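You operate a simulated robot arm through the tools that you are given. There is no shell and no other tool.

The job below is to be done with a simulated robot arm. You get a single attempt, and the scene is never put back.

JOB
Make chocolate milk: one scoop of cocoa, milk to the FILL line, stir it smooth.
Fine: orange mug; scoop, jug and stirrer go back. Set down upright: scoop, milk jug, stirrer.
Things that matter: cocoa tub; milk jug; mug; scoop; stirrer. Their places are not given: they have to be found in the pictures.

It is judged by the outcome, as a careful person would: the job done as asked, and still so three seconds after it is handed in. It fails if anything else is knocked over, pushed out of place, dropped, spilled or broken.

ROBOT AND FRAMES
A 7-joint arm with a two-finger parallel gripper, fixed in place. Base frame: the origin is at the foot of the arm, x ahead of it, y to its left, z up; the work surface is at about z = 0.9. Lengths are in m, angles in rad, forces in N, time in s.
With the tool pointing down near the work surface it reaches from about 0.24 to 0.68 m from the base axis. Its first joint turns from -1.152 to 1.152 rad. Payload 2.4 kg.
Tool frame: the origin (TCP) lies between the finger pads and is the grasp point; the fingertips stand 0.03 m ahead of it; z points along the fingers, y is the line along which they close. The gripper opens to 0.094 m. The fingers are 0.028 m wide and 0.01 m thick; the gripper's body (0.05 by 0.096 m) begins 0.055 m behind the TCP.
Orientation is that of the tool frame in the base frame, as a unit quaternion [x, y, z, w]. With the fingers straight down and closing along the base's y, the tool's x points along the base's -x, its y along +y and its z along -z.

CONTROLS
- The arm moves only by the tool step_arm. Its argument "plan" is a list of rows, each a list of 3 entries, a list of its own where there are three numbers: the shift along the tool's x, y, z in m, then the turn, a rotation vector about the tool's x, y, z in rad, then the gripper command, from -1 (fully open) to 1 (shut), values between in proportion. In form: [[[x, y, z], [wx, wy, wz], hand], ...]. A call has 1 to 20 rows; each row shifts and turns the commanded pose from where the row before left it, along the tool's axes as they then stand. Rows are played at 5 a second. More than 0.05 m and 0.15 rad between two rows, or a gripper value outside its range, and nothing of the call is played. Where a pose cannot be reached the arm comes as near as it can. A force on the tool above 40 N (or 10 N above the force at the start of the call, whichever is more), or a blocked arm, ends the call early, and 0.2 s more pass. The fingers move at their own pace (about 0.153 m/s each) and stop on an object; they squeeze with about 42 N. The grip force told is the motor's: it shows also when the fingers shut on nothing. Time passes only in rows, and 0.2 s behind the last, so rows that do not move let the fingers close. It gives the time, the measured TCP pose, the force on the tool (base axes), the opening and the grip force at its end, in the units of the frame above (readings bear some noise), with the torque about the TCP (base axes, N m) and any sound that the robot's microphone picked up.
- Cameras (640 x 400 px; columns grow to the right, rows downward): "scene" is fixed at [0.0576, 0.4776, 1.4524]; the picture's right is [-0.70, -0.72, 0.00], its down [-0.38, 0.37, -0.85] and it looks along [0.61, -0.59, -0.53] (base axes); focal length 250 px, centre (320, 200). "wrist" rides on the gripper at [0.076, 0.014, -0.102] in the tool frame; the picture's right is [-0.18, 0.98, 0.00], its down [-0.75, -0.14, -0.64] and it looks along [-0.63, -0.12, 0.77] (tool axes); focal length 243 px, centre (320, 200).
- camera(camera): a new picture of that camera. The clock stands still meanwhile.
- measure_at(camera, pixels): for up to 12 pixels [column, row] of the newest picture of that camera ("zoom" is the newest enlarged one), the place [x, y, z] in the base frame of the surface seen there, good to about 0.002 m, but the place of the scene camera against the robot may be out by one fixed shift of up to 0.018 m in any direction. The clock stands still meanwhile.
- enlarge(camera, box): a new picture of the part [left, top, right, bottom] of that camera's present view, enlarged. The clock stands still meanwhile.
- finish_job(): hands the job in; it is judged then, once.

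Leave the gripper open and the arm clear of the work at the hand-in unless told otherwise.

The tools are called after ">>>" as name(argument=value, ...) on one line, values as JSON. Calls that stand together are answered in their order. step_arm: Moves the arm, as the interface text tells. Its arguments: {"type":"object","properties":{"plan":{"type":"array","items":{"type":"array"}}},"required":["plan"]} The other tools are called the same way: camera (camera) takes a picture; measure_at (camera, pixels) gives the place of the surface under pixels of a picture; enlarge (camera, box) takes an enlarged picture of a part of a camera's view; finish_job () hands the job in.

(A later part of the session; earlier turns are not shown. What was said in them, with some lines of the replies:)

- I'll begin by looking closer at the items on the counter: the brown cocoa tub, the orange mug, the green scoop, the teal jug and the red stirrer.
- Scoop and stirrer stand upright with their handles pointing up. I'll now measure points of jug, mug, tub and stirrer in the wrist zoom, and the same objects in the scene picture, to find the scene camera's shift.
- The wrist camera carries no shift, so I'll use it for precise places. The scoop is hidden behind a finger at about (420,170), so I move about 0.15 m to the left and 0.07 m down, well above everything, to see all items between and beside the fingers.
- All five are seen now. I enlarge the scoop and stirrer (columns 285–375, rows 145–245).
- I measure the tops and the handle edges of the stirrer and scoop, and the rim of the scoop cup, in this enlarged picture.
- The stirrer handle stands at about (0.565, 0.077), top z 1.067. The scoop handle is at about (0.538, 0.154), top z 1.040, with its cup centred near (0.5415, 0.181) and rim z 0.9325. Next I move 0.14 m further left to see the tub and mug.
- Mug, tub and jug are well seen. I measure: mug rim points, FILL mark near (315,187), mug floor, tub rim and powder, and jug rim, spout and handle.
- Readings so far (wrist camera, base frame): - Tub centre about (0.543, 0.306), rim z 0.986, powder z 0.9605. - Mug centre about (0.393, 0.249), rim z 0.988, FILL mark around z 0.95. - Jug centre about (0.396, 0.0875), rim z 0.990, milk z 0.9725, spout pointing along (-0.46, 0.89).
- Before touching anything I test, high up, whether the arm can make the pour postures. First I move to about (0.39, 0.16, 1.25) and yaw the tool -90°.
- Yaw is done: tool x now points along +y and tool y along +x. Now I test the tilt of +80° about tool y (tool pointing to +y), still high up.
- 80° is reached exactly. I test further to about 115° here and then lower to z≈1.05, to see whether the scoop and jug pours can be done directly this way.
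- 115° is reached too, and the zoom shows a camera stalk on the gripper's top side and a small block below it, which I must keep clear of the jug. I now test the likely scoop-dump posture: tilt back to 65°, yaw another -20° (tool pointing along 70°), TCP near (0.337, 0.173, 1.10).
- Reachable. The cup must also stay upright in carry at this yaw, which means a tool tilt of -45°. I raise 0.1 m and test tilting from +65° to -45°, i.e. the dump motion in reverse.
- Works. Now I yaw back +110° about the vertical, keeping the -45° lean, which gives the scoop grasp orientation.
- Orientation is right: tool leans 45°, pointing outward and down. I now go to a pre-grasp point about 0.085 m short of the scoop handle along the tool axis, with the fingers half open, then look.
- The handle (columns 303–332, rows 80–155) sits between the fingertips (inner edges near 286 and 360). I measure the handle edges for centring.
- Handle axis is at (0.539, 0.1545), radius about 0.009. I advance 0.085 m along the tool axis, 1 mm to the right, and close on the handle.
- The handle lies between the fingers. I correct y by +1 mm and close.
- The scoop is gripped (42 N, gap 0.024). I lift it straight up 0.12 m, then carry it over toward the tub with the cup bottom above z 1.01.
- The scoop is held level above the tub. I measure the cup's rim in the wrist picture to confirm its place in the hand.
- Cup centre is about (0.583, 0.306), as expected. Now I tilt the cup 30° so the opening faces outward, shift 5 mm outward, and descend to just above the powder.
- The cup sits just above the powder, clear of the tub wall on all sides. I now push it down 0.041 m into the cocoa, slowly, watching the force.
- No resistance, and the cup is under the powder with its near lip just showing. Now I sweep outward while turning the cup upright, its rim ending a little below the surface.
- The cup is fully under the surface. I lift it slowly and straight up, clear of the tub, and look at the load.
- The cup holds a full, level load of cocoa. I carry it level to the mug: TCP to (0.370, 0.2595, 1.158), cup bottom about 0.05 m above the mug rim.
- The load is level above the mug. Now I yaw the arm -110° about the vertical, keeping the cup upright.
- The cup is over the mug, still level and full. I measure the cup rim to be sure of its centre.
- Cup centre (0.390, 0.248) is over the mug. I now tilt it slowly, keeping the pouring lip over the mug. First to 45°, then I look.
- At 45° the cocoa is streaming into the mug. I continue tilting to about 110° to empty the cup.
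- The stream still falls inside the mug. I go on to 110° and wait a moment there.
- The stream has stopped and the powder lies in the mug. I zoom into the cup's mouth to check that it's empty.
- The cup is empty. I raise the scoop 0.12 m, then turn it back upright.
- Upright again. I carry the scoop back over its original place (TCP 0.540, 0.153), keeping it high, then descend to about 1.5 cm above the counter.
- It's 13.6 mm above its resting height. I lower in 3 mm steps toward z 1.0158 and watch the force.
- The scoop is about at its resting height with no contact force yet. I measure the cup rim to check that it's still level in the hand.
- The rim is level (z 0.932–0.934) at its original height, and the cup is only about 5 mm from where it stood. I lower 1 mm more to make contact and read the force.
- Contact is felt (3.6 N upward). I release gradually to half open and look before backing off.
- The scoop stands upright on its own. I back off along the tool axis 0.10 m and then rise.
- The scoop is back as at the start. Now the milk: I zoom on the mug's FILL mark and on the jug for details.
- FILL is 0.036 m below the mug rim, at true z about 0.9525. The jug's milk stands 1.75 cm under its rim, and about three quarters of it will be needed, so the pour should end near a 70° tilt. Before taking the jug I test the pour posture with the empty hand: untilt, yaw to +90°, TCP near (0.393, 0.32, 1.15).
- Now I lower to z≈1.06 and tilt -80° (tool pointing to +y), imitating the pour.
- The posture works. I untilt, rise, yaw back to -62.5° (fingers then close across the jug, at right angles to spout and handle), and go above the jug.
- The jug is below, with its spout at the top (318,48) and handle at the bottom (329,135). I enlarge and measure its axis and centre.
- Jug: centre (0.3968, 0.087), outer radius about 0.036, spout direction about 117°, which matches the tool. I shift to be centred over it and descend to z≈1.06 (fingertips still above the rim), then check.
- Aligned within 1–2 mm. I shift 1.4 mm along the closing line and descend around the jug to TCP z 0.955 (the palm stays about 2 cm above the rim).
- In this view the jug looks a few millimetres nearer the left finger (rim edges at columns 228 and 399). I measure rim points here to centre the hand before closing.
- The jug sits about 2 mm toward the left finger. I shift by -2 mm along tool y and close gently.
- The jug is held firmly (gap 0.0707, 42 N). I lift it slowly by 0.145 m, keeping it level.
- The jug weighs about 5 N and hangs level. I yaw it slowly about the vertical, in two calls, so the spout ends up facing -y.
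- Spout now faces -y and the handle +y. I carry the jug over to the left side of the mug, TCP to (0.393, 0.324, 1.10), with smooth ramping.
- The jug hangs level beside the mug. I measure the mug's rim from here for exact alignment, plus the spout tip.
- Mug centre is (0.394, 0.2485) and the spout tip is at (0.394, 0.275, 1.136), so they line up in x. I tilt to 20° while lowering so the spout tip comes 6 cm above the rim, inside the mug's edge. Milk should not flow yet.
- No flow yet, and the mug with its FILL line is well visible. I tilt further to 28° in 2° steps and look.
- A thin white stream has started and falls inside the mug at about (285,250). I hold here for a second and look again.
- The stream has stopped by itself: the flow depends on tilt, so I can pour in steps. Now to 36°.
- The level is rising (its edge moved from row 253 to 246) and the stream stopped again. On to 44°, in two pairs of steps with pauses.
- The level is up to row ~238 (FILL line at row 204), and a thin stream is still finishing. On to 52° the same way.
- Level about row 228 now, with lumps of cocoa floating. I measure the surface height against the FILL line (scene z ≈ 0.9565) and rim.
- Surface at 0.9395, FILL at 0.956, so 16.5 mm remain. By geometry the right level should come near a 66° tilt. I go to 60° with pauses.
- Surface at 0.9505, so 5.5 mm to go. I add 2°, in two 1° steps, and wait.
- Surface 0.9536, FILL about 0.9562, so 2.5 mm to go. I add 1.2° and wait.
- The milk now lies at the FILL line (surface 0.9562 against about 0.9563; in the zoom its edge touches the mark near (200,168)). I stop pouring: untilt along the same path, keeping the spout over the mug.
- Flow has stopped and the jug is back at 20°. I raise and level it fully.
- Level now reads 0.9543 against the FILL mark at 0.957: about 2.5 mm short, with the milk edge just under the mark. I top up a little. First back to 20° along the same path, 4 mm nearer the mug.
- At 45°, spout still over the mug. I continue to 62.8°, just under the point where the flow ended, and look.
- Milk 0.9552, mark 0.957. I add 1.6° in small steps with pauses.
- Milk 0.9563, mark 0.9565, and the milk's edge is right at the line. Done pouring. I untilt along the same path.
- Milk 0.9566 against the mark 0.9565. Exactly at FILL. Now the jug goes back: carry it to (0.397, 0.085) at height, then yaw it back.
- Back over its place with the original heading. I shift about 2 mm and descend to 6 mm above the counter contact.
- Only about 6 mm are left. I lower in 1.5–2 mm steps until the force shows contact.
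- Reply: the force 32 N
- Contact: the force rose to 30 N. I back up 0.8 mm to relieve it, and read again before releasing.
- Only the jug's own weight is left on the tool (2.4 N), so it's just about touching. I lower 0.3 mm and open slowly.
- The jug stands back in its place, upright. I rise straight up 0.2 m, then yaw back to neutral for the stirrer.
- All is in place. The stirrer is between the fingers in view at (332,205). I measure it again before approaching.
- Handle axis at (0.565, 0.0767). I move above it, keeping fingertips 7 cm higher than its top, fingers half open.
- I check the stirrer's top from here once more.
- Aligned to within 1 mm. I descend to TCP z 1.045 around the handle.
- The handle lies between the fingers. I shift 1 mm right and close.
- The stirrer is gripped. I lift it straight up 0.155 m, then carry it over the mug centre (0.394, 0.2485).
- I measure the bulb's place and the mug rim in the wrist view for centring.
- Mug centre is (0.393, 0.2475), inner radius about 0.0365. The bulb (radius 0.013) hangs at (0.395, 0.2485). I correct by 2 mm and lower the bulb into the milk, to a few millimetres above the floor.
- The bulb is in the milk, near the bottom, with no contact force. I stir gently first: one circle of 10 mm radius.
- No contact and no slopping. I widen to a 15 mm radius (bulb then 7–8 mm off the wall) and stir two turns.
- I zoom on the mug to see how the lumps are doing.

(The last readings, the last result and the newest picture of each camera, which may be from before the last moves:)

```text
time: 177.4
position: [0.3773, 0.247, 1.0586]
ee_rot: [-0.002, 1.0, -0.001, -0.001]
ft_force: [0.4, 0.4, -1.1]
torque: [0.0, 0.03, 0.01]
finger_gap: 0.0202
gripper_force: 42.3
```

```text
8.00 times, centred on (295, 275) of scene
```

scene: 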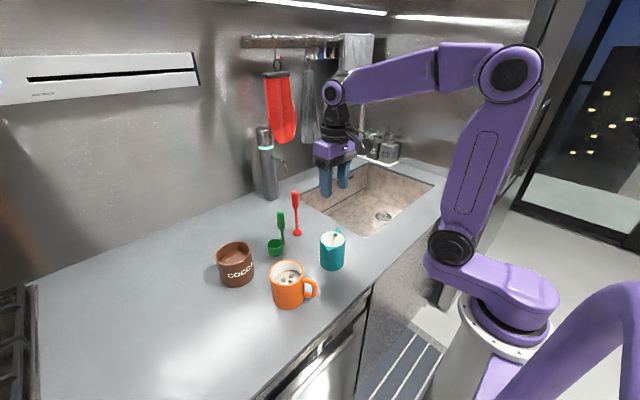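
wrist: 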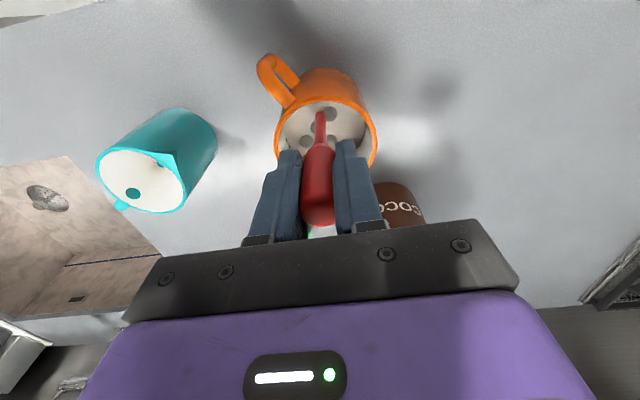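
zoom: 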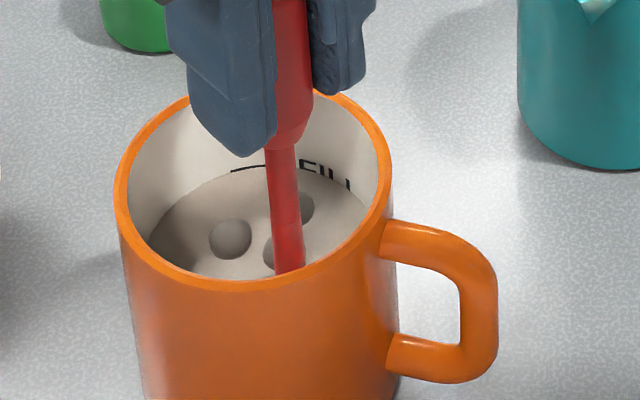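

The lumps are still there, perhaps flatter. I keep stirring, a bit brisker: three turns at the same radius.

>>> step_arm(plan=[[[-0.0075, 0.013, 0], [0, 0, 0], 1], [[-0.015, 0, 0], [0, 0, 0], 1], [[-0.0075, -0.013, 0], [0, 0, 0], 1], [[0.0075, -0.013, 0], [0, 0, 0], 1], [[0.015, 0, 0], [0, 0, 0], 1], [[0.0075, 0.013, 0], [0, 0, 0], 1], [[-0.0075, 0.013, 0], [0, 0, 0], 1], [[-0.015, 0, 0], [0, 0, 0], 1], [[-0.0075, -0.013, 0], [0, 0, 0], 1], [[0.0075, -0.013, 0], [0, 0, 0], 1], [[0.015, 0, 0], [0, 0, 0], 1], [[0.0075, 0.013, 0], [0, 0, 0], 1], [[-0.0075, 0.013, 0], [0, 0, 0], 1], [[-0.015, 0, 0], [0, 0, 0], 1], [[-0.0075, -0.013, 0], [0, 0, 0], 1], [[0.0075, -0.013, 0], [0, 0, 0], 1], [[0.015, 0, 0], [0, 0, 0], 1], [[0.0075, 0.013, 0], [0, 0, 0], 1]])

>>> enlarge(camera="scene", box=[265, 250, 325, 300])

```text
time: 181.2
position: [0.3765, 0.2482, 1.058]
ee_rot: [-0.001, 1.0, -0.001, -0.001]
ft_force: [0.1, 0.4, -0.5]
torque: [0.04, -0.01, 0.01]
finger_gap: 0.0202
gripper_force: 41.9
```

```text
8.00 times, centred on (295, 275) of scene
```

zoom: 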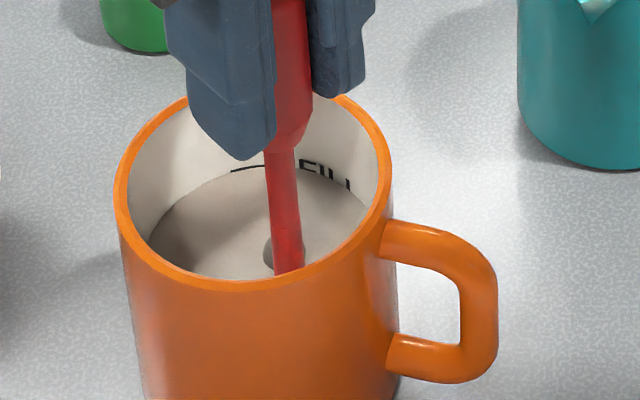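

Most lumps are gone; one is still seen beside the rod. Three more turns.

>>> step_arm(plan=[[[-0.0075, 0.013, 0], [0, 0, 0], 1], [[-0.015, 0, 0], [0, 0, 0], 1], [[-0.0075, -0.013, 0], [0, 0, 0], 1], [[0.0075, -0.013, 0], [0, 0, 0], 1], [[0.015, 0, 0], [0, 0, 0], 1], [[0.0075, 0.013, 0], [0, 0, 0], 1], [[-0.0075, 0.013, 0], [0, 0, 0], 1], [[-0.015, 0, 0], [0, 0, 0], 1], [[-0.0075, -0.013, 0], [0, 0, 0], 1], [[0.0075, -0.013, 0], [0, 0, 0], 1], [[0.015, 0, 0], [0, 0, 0], 1], [[0.0075, 0.013, 0], [0, 0, 0], 1], [[-0.0075, 0.013, 0], [0, 0, 0], 1], [[-0.015, 0, 0], [0, 0, 0], 1], [[-0.0075, -0.013, 0], [0, 0, 0], 1], [[0.0075, -0.013, 0], [0, 0, 0], 1], [[0.015, 0, 0], [0, 0, 0], 1], [[0.0075, 0.013, 0], [0, 0, 0], 1]])

>>> enlarge(camera="scene", box=[265, 250, 325, 300])

>>> enlarge(camera="wrist", box=[250, 50, 400, 180])

```text
time: 185.0
position: [0.3776, 0.247, 1.0589]
ee_rot: [0.0, 1.0, -0.001, -0.001]
ft_force: [-0.2, 0.5, -0.7]
torque: [0.0, -0.01, 0.05]
finger_gap: 0.0203
gripper_force: 42.0
```

```text
8.00 times, centred on (295, 275) of scene
```

zoom: 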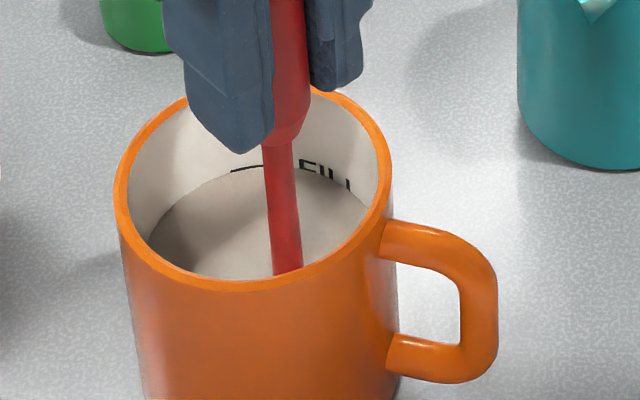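

```text
3.08 times, centred on (325, 115) of wrist
```

zoom: 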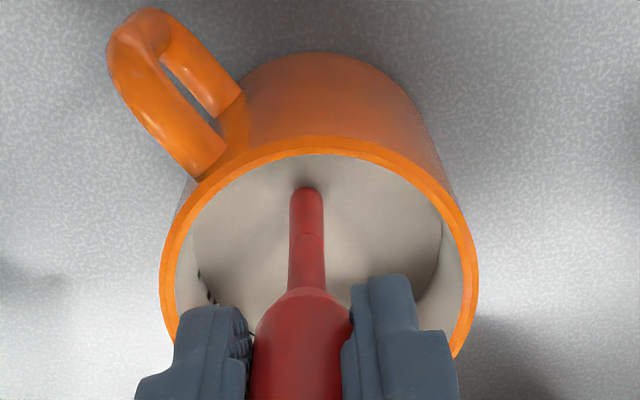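

The surface looks smooth now. To be sure, I stir three more turns at a slightly smaller and larger radius, then compare.

>>> step_arm(plan=[[[-0.0075, 0.013, 0], [0, 0, 0], 1], [[-0.015, 0, 0], [0, 0, 0], 1], [[-0.0075, -0.013, 0], [0, 0, 0], 1], [[0.0075, -0.013, 0], [0, 0, 0], 1], [[0.015, 0, 0], [0, 0, 0], 1], [[0.0075, 0.013, 0], [0, 0, 0], 1], [[-0.0115, 0.0069, 0], [0, 0, 0], 1], [[-0.008, 0, 0], [0, 0, 0], 1], [[-0.004, -0.0069, 0], [0, 0, 0], 1], [[0.004, -0.0069, 0], [0, 0, 0], 1], [[0.008, 0, 0], [0, 0, 0], 1], [[0.0115, 0.0069, 0], [0, 0, 0], 1], [[-0.0075, 0.013, 0], [0, 0, 0], 1], [[-0.015, 0, 0], [0, 0, 0], 1], [[-0.0075, -0.013, 0], [0, 0, 0], 1], [[0.0075, -0.013, 0], [0, 0, 0], 1], [[0.015, 0, 0], [0, 0, 0], 1], [[0.0075, 0.013, 0], [0, 0, 0], 1]])

>>> enlarge(camera="scene", box=[265, 250, 325, 300])

```text
time: 188.8
position: [0.3753, 0.2474, 1.0588]
ee_rot: [-0.001, 1.0, -0.001, 0.0]
ft_force: [-0.4, -0.1, -0.9]
torque: [-0.01, 0.02, -0.02]
finger_gap: 0.0204
gripper_force: 41.4
```

```text
8.00 times, centred on (295, 275) of scene
```

zoom: 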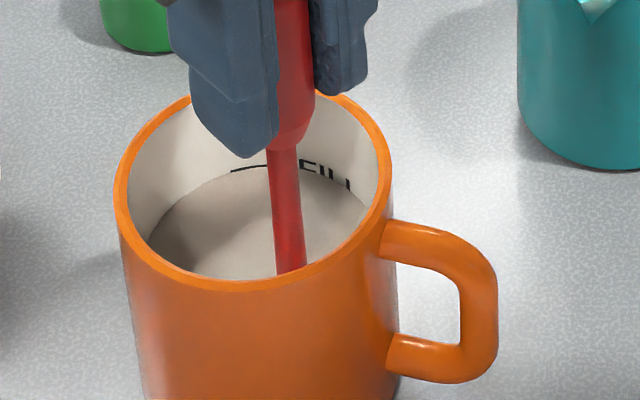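

Smooth and even. I bring the stirrer to the mug's centre, lift the bulb just clear of the milk but still inside the mug, and let it drip.

>>> step_arm(plan=[[[-0.008, 0, 0], [0, 0, 0], 1], [[-0.0075, 0, 0], [0, 0, 0], 1], [[0, 0, 0], [0, 0, 0], 1], [[0, 0, -0.01], [0, 0, 0], 1], [[0, 0, -0.01], [0, 0, 0], 1], [[0, 0, -0.01], [0, 0, 0], 1], [[0, 0, -0.01], [0, 0, 0], 1], [[0, 0, -0.01], [0, 0, 0], 1], [[0, 0, -0.008], [0, 0, 0], 1], [[0, 0, 0], [0, 0, 0], 1], [[0, 0, 0], [0, 0, 0], 1], [[0, 0, 0], [0, 0, 0], 1], [[0, 0, 0], [0, 0, 0], 1], [[0, 0, 0], [0, 0, 0], 1], [[0, 0, 0], [0, 0, 0], 1], [[0, 0, 0], [0, 0, 0], 1], [[0, 0, 0], [0, 0, 0], 1]])

>>> enlarge(camera="scene", box=[255, 230, 335, 310])

```text
time: 192.4
position: [0.3921, 0.2478, 1.1173]
ee_rot: [-0.002, 1.0, -0.001, 0.0]
ft_force: [-0.3, -0.1, -0.6]
torque: [-0.02, -0.01, -0.01]
finger_gap: 0.0206
gripper_force: 42.3
```

```text
5.00 times, centred on (295, 270) of scene
```

zoom: 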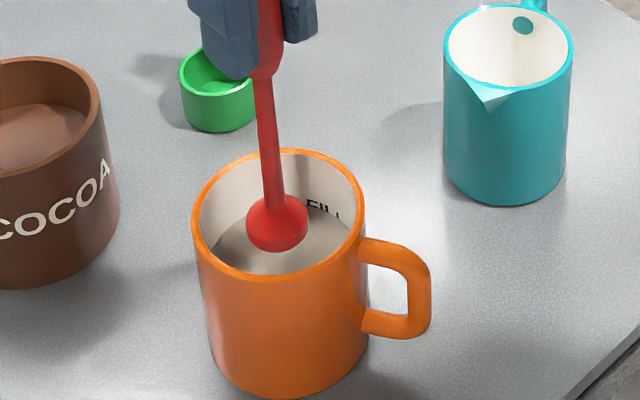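

The bulb is out and looks clean, with no drips. I lift it high above the mug and check the drink's surface.

>>> step_arm(plan=[[[0, 0, -0.01], [0, 0, 0], 1], [[0, 0, -0.015], [0, 0, 0], 1], [[0, 0, -0.02], [0, 0, 0], 1], [[0, 0, -0.02], [0, 0, 0], 1], [[0, 0, -0.02], [0, 0, 0], 1], [[0, 0, 0], [0, 0, 0], 1], [[0, 0, 0], [0, 0, 0], 1]])

>>> enlarge(camera="scene", box=[262, 250, 332, 310])

>>> measure_at(camera="zoom", pixels=[[250, 160], [240, 175], [300, 200], [200, 190], [270, 139], [250, 140], [330, 180], [210, 165]])

>>> enlarge(camera="wrist", box=[265, 10, 375, 130])

```text
time: 194.0
position: [0.3929, 0.2473, 1.2024]
ee_rot: [-0.001, 1.0, -0.001, 0.0]
ft_force: [0.6, -0.4, -1.2]
torque: [0.01, 0.02, -0.02]
finger_gap: 0.0204
gripper_force: 41.9
```

```text
6.67 times, centred on (297, 280) of scene
```

zoom: 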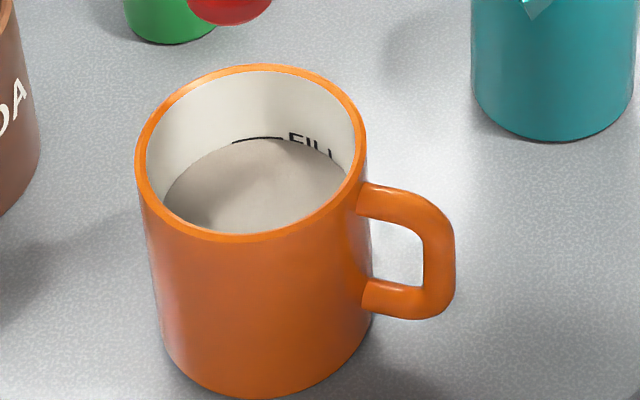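

```text
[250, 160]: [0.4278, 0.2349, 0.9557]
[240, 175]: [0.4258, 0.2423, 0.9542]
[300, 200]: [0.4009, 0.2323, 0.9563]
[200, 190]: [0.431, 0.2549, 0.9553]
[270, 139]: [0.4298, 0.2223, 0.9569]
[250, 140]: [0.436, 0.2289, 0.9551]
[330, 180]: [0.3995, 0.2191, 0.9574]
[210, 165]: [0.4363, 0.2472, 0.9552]
```

```text
3.33 times, centred on (320, 70) of wrist
```

zoom: 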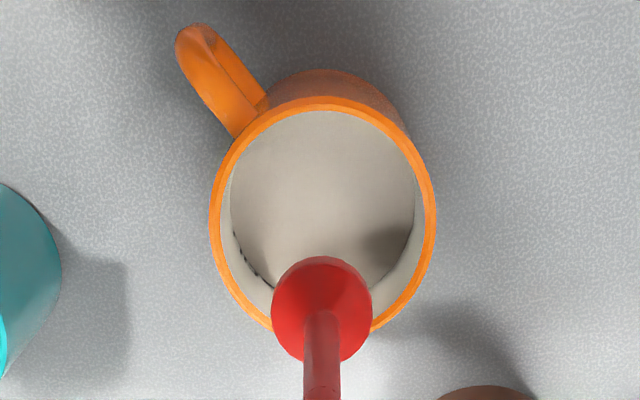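

The drink is smooth, and its level is at the FILL line. I carry the stirrer back over its place, high above the scoop.

>>> step_arm(plan=[[[-0.0107, -0.0107, 0], [0, 0, 0], 1], [[-0.0214, -0.0214, 0], [0, 0, 0], 1], [[-0.0214, -0.0214, 0], [0, 0, 0], 1], [[-0.0214, -0.0214, 0], [0, 0, 0], 1], [[-0.0214, -0.0214, 0], [0, 0, 0], 1], [[-0.0214, -0.0214, 0], [0, 0, 0], 1], [[-0.0214, -0.0214, 0], [0, 0, 0], 1], [[-0.0214, -0.0214, 0], [0, 0, 0], 1], [[-0.0107, -0.0107, 0], [0, 0, 0], 1], [[0, 0, 0], [0, 0, 0], 1], [[0, 0, 0.03], [0, 0, 0], 1], [[0, 0, 0.03], [0, 0, 0], 1], [[0, 0, 0.03], [0, 0, 0], 1], [[0, 0, 0.03], [0, 0, 0], 1], [[0, 0, 0.02], [0, 0, 0], 1], [[0, 0, 0.006], [0, 0, 0], 1], [[0, 0, 0], [0, 0, 0], 1]])

>>> camera(camera="wrist")

>>> enlarge(camera="scene", box=[240, 170, 350, 270])

```text
time: 197.6
position: [0.564, 0.0762, 1.0538]
ee_rot: [-0.001, 1.0, -0.001, -0.001]
ft_force: [-1.2, 0.1, -0.1]
torque: [0.02, 0.04, 0.03]
finger_gap: 0.0203
gripper_force: 42.3
```

```text
taken
```

wrist: 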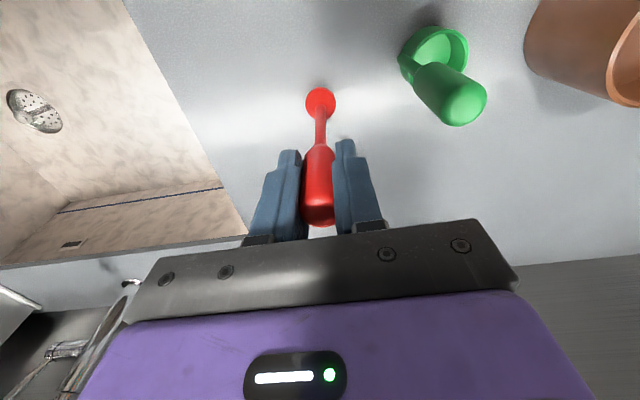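

```text
4.00 times, centred on (295, 220) of scene
```

zoom: 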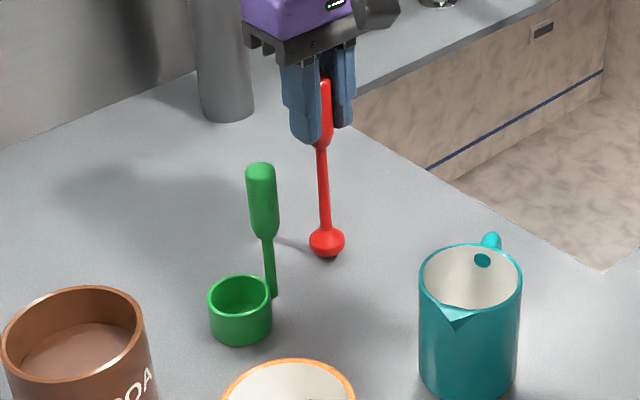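

About 8 mm to go. I lower 6 mm, then by fractions of a millimetre, reading the force.

>>> step_arm(plan=[[[0, 0, 0.003], [0, 0, 0], 1], [[0, 0, 0.002], [0, 0, 0], 1], [[0, 0, 0.001], [0, 0, 0], 1], [[0, 0, 0], [0, 0, 0], 1]])

>>> step_arm(plan=[[[0, 0, 0.0007], [0, 0, 0], 1], [[0, 0, 0], [0, 0, 0], 1]])

>>> step_arm(plan=[[[0, 0, 0.0005], [0, 0, 0], 1], [[0, 0, 0], [0, 0, 0], 1]])

```text
time: 198.6
position: [0.5639, 0.0766, 1.05]
ee_rot: [-0.001, 1.0, 0.0, 0.0]
ft_force: [0.2, -0.2, -0.6]
torque: [-0.03, -0.01, 0.0]
finger_gap: 0.0201
gripper_force: 41.9
```

```text
time: 199.2
position: [0.5643, 0.0761, 1.0483]
ee_rot: [-0.001, 1.0, -0.001, 0.0]
ft_force: [-0.2, -0.1, -0.9]
torque: [0.01, 0.02, 0.0]
finger_gap: 0.0203
gripper_force: 42.0
```

```text
time: 199.8
position: [0.5646, 0.0763, 1.0478]
ee_rot: [-0.002, 1.0, -0.001, 0.0]
ft_force: [-1.3, 0.6, -0.9]
torque: [-0.01, -0.01, 0.0]
finger_gap: 0.0202
gripper_force: 42.0
```

No contact yet (1.0478 against 1.046 when grasped). I continue in half-millimetre steps.

>>> step_arm(plan=[[[0, 0, 0.0006], [0, 0, 0], 1], [[0, 0, 0], [0, 0, 0], 1]])

>>> step_arm(plan=[[[0, 0, 0.0005], [0, 0, 0], 1], [[0, 0, 0], [0, 0, 0], 1]])

```text
time: 200.4
position: [0.5642, 0.0771, 1.0492]
ee_rot: [-0.001, 1.0, -0.001, 0.0]
ft_force: [-1.2, -0.1, 0.0]
torque: [0.0, 0.02, -0.03]
finger_gap: 0.0204
gripper_force: 41.9
```

```text
time: 201.0
position: [0.5639, 0.0761, 1.0474]
ee_rot: [-0.002, 1.0, 0.0, 0.001]
ft_force: [-0.2, -0.5, -1.0]
torque: [-0.02, 0.01, -0.03]
finger_gap: 0.0203
gripper_force: 41.7
```

>>> step_arm(plan=[[[0, 0, 0.0006], [0, 0, 0], 1], [[0, 0, 0], [0, 0, 0], 1]])

>>> step_arm(plan=[[[0, 0, 0.0005], [0, 0, 0], 1], [[0, 0, 0], [0, 0, 0], 1]])

```text
time: 201.6
position: [0.5657, 0.0767, 1.046]
ee_rot: [-0.001, 1.0, -0.001, -0.001]
ft_force: [0.3, -0.2, -1.2]
torque: [0.01, 0.01, -0.01]
finger_gap: 0.0206
gripper_force: 42.1
```

```text
time: 202.2
position: [0.5646, 0.0769, 1.0461]
ee_rot: [-0.001, 1.0, -0.002, -0.001]
ft_force: [0.3, 0.3, -0.4]
torque: [-0.01, 0.0, 0.0]
finger_gap: 0.0203
gripper_force: 41.8
```

>>> step_arm(plan=[[[0, 0, 0.0005], [0, 0, 0], 1], [[0, 0, 0], [0, 0, 0], 1]])

>>> enlarge(camera="scene", box=[270, 190, 330, 250])

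```text
time: 202.8
position: [0.5653, 0.0769, 1.0465]
ee_rot: [0.0, 1.0, -0.001, -0.001]
ft_force: [0.6, 0.5, 5.0]
torque: [0.02, 0.0, 0.0]
finger_gap: 0.0203
gripper_force: 41.9
```

```text
6.67 times, centred on (300, 220) of scene
```

zoom: 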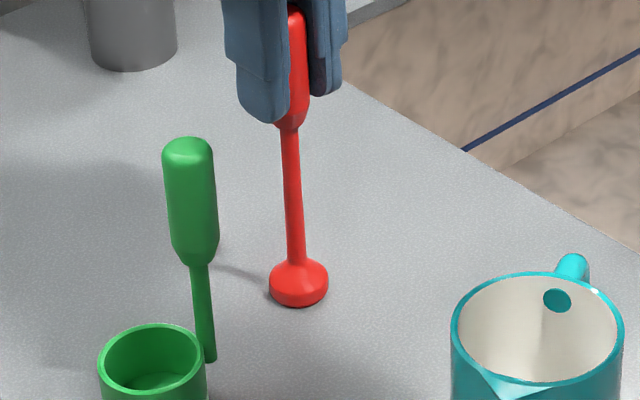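

Contact is felt (5 N). The stirrer stands on its foot. I release gently to half open.

>>> step_arm(plan=[[[0, 0, 0], [0, 0, 0], 0.5], [[0, 0, 0], [0, 0, 0], 0.35], [[0, 0, 0], [0, 0, 0], 0.15], [[0, 0, 0], [0, 0, 0], 0], [[0, 0, 0], [0, 0, 0], 0], [[0, 0, 0], [0, 0, 0], 0]])

>>> camera(camera="wrist")

>>> enlarge(camera="scene", box=[260, 170, 340, 250])

```text
time: 204.2
position: [0.5652, 0.0766, 1.0465]
ee_rot: [-0.001, 1.0, -0.001, 0.0]
ft_force: [0.2, -0.1, 0.0]
torque: [0.03, 0.01, -0.01]
finger_gap: 0.047
gripper_force: 0.1
```

```text
taken
```

wrist: 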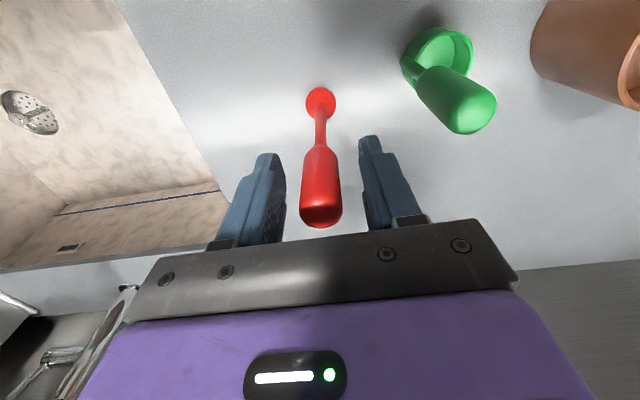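

```text
5.00 times, centred on (300, 210) of scene
```

zoom: 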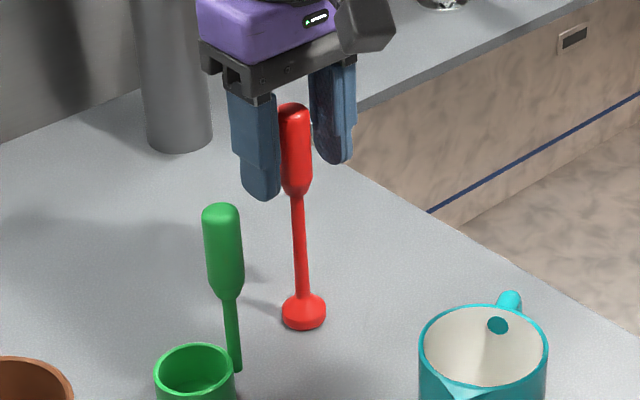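

It stands freely and centred between the fingers. I rise straight up, then go back to a clear pose near the start and open fully.

>>> step_arm(plan=[[[0, 0, -0.01], [0, 0, 0], 0], [[0, 0, -0.02], [0, 0, 0], 0], [[0, 0, -0.03], [0, 0, 0], 0], [[0, 0, -0.03], [0, 0, 0], 0], [[0, 0, -0.03], [0, 0, 0], 0], [[0, 0, -0.04], [0, 0, 0], 0], [[0, 0, -0.04], [0, 0, 0], -1], [[0.03, -0.01, -0.015], [0, 0, 0], -1], [[0.04, -0.01, -0.015], [0, 0, 0], -1], [[0.04, -0.01, -0.015], [0, 0, 0], -1], [[0.04, -0.01, -0.015], [0, 0, 0], -1], [[0.04, -0.01, -0.015], [0, 0, 0], -1], [[0.04, -0.01, -0.005], [0, 0, 0], -1], [[0, 0, 0], [0, 0, 0], -1], [[0, 0, 0], [0, 0, 0], -1]])

>>> camera(camera="scene")

>>> enlarge(camera="scene", box=[200, 170, 380, 320])

>>> camera(camera="wrist")

```text
time: 207.4
position: [0.3342, 0.0174, 1.3275]
ee_rot: [0.0, 1.0, -0.001, 0.0]
ft_force: [0.2, 0.7, 0.4]
torque: [-0.01, -0.02, 0.01]
finger_gap: 0.0938
gripper_force: 0.0
```

```text
taken
```

scene: 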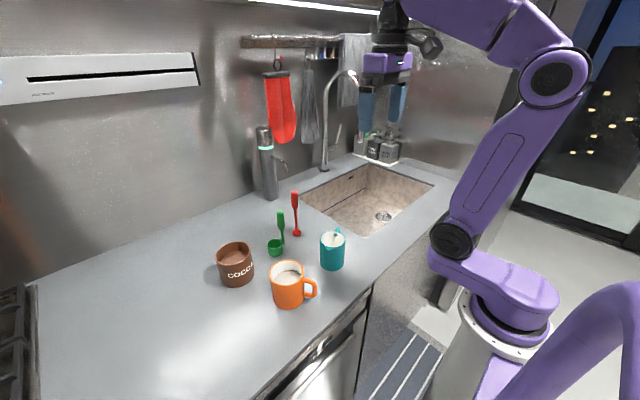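

```text
2.67 times, centred on (290, 245) of scene
```

zoom: 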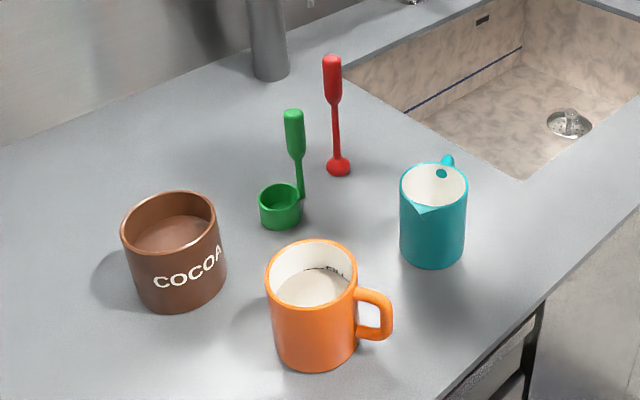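

```text
taken
```

wrist: 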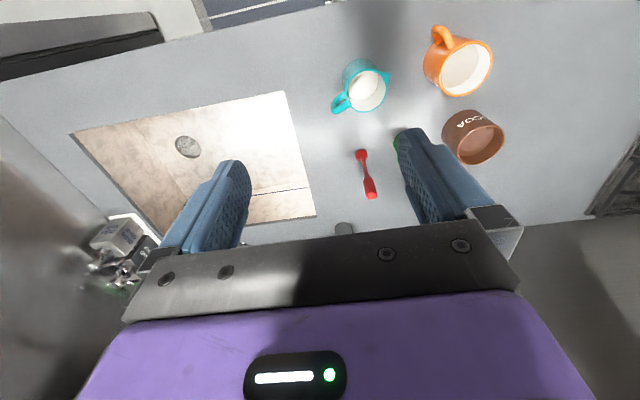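

Everything stands in its place and the counter looks clean. I take one last close look at the drink and the counter around it before handing in.

>>> enlarge(camera="scene", box=[262, 250, 332, 310])

>>> enlarge(camera="wrist", box=[330, 10, 530, 170])

```text
6.67 times, centred on (297, 280) of scene
```

zoom: 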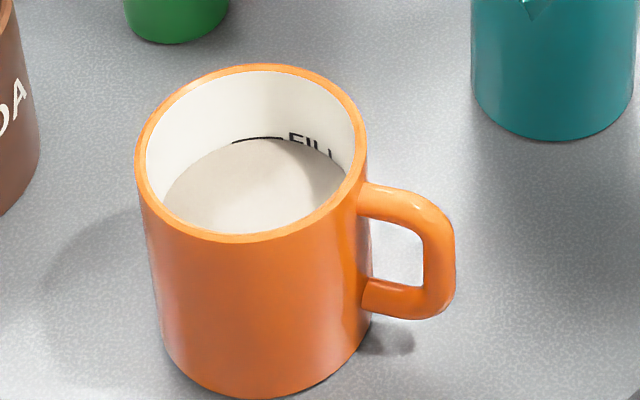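

```text
2.50 times, centred on (430, 90) of wrist
```

zoom: 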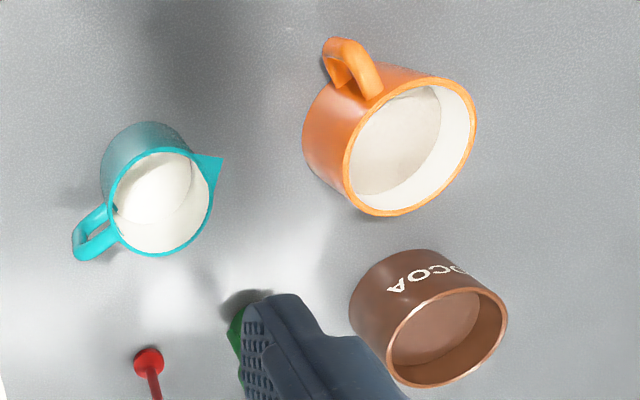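

The drink is smooth and at the FILL line. The scoop, jug and stirrer stand upright in their places, nothing is spilled, and the gripper is open with the arm clear. I hand the job in.

>>> finish_job()

```text
The job is handed in.
```

The chocolate milk is made and the job is handed in; no verdict has come back yet.

- **Cocoa:** one level scoop went from the tub into the orange mug, and the scoop was empty afterwards.
- **Milk:** I stopped the first pour about 2.5 mm short and topped it up. The surface measured 0.956 m against 0.956–0.957 m for the FILL line.
- **Stirring:** I stirred about twelve turns until no lumps showed. The last close-up showed a smooth, pale surface.
- **Put back:** the scoop, jug and stirrer stand upright where they were. The scoop's cup sits about 5 mm from its first position because it turned slightly in the grip.
- **Jug:** it touched the counter with about 30 N for a moment when set down. I eased off before letting go, and it stood firm.

No spills showed on the counter in the last pictures. The gripper is open and the arm is clear of the work.
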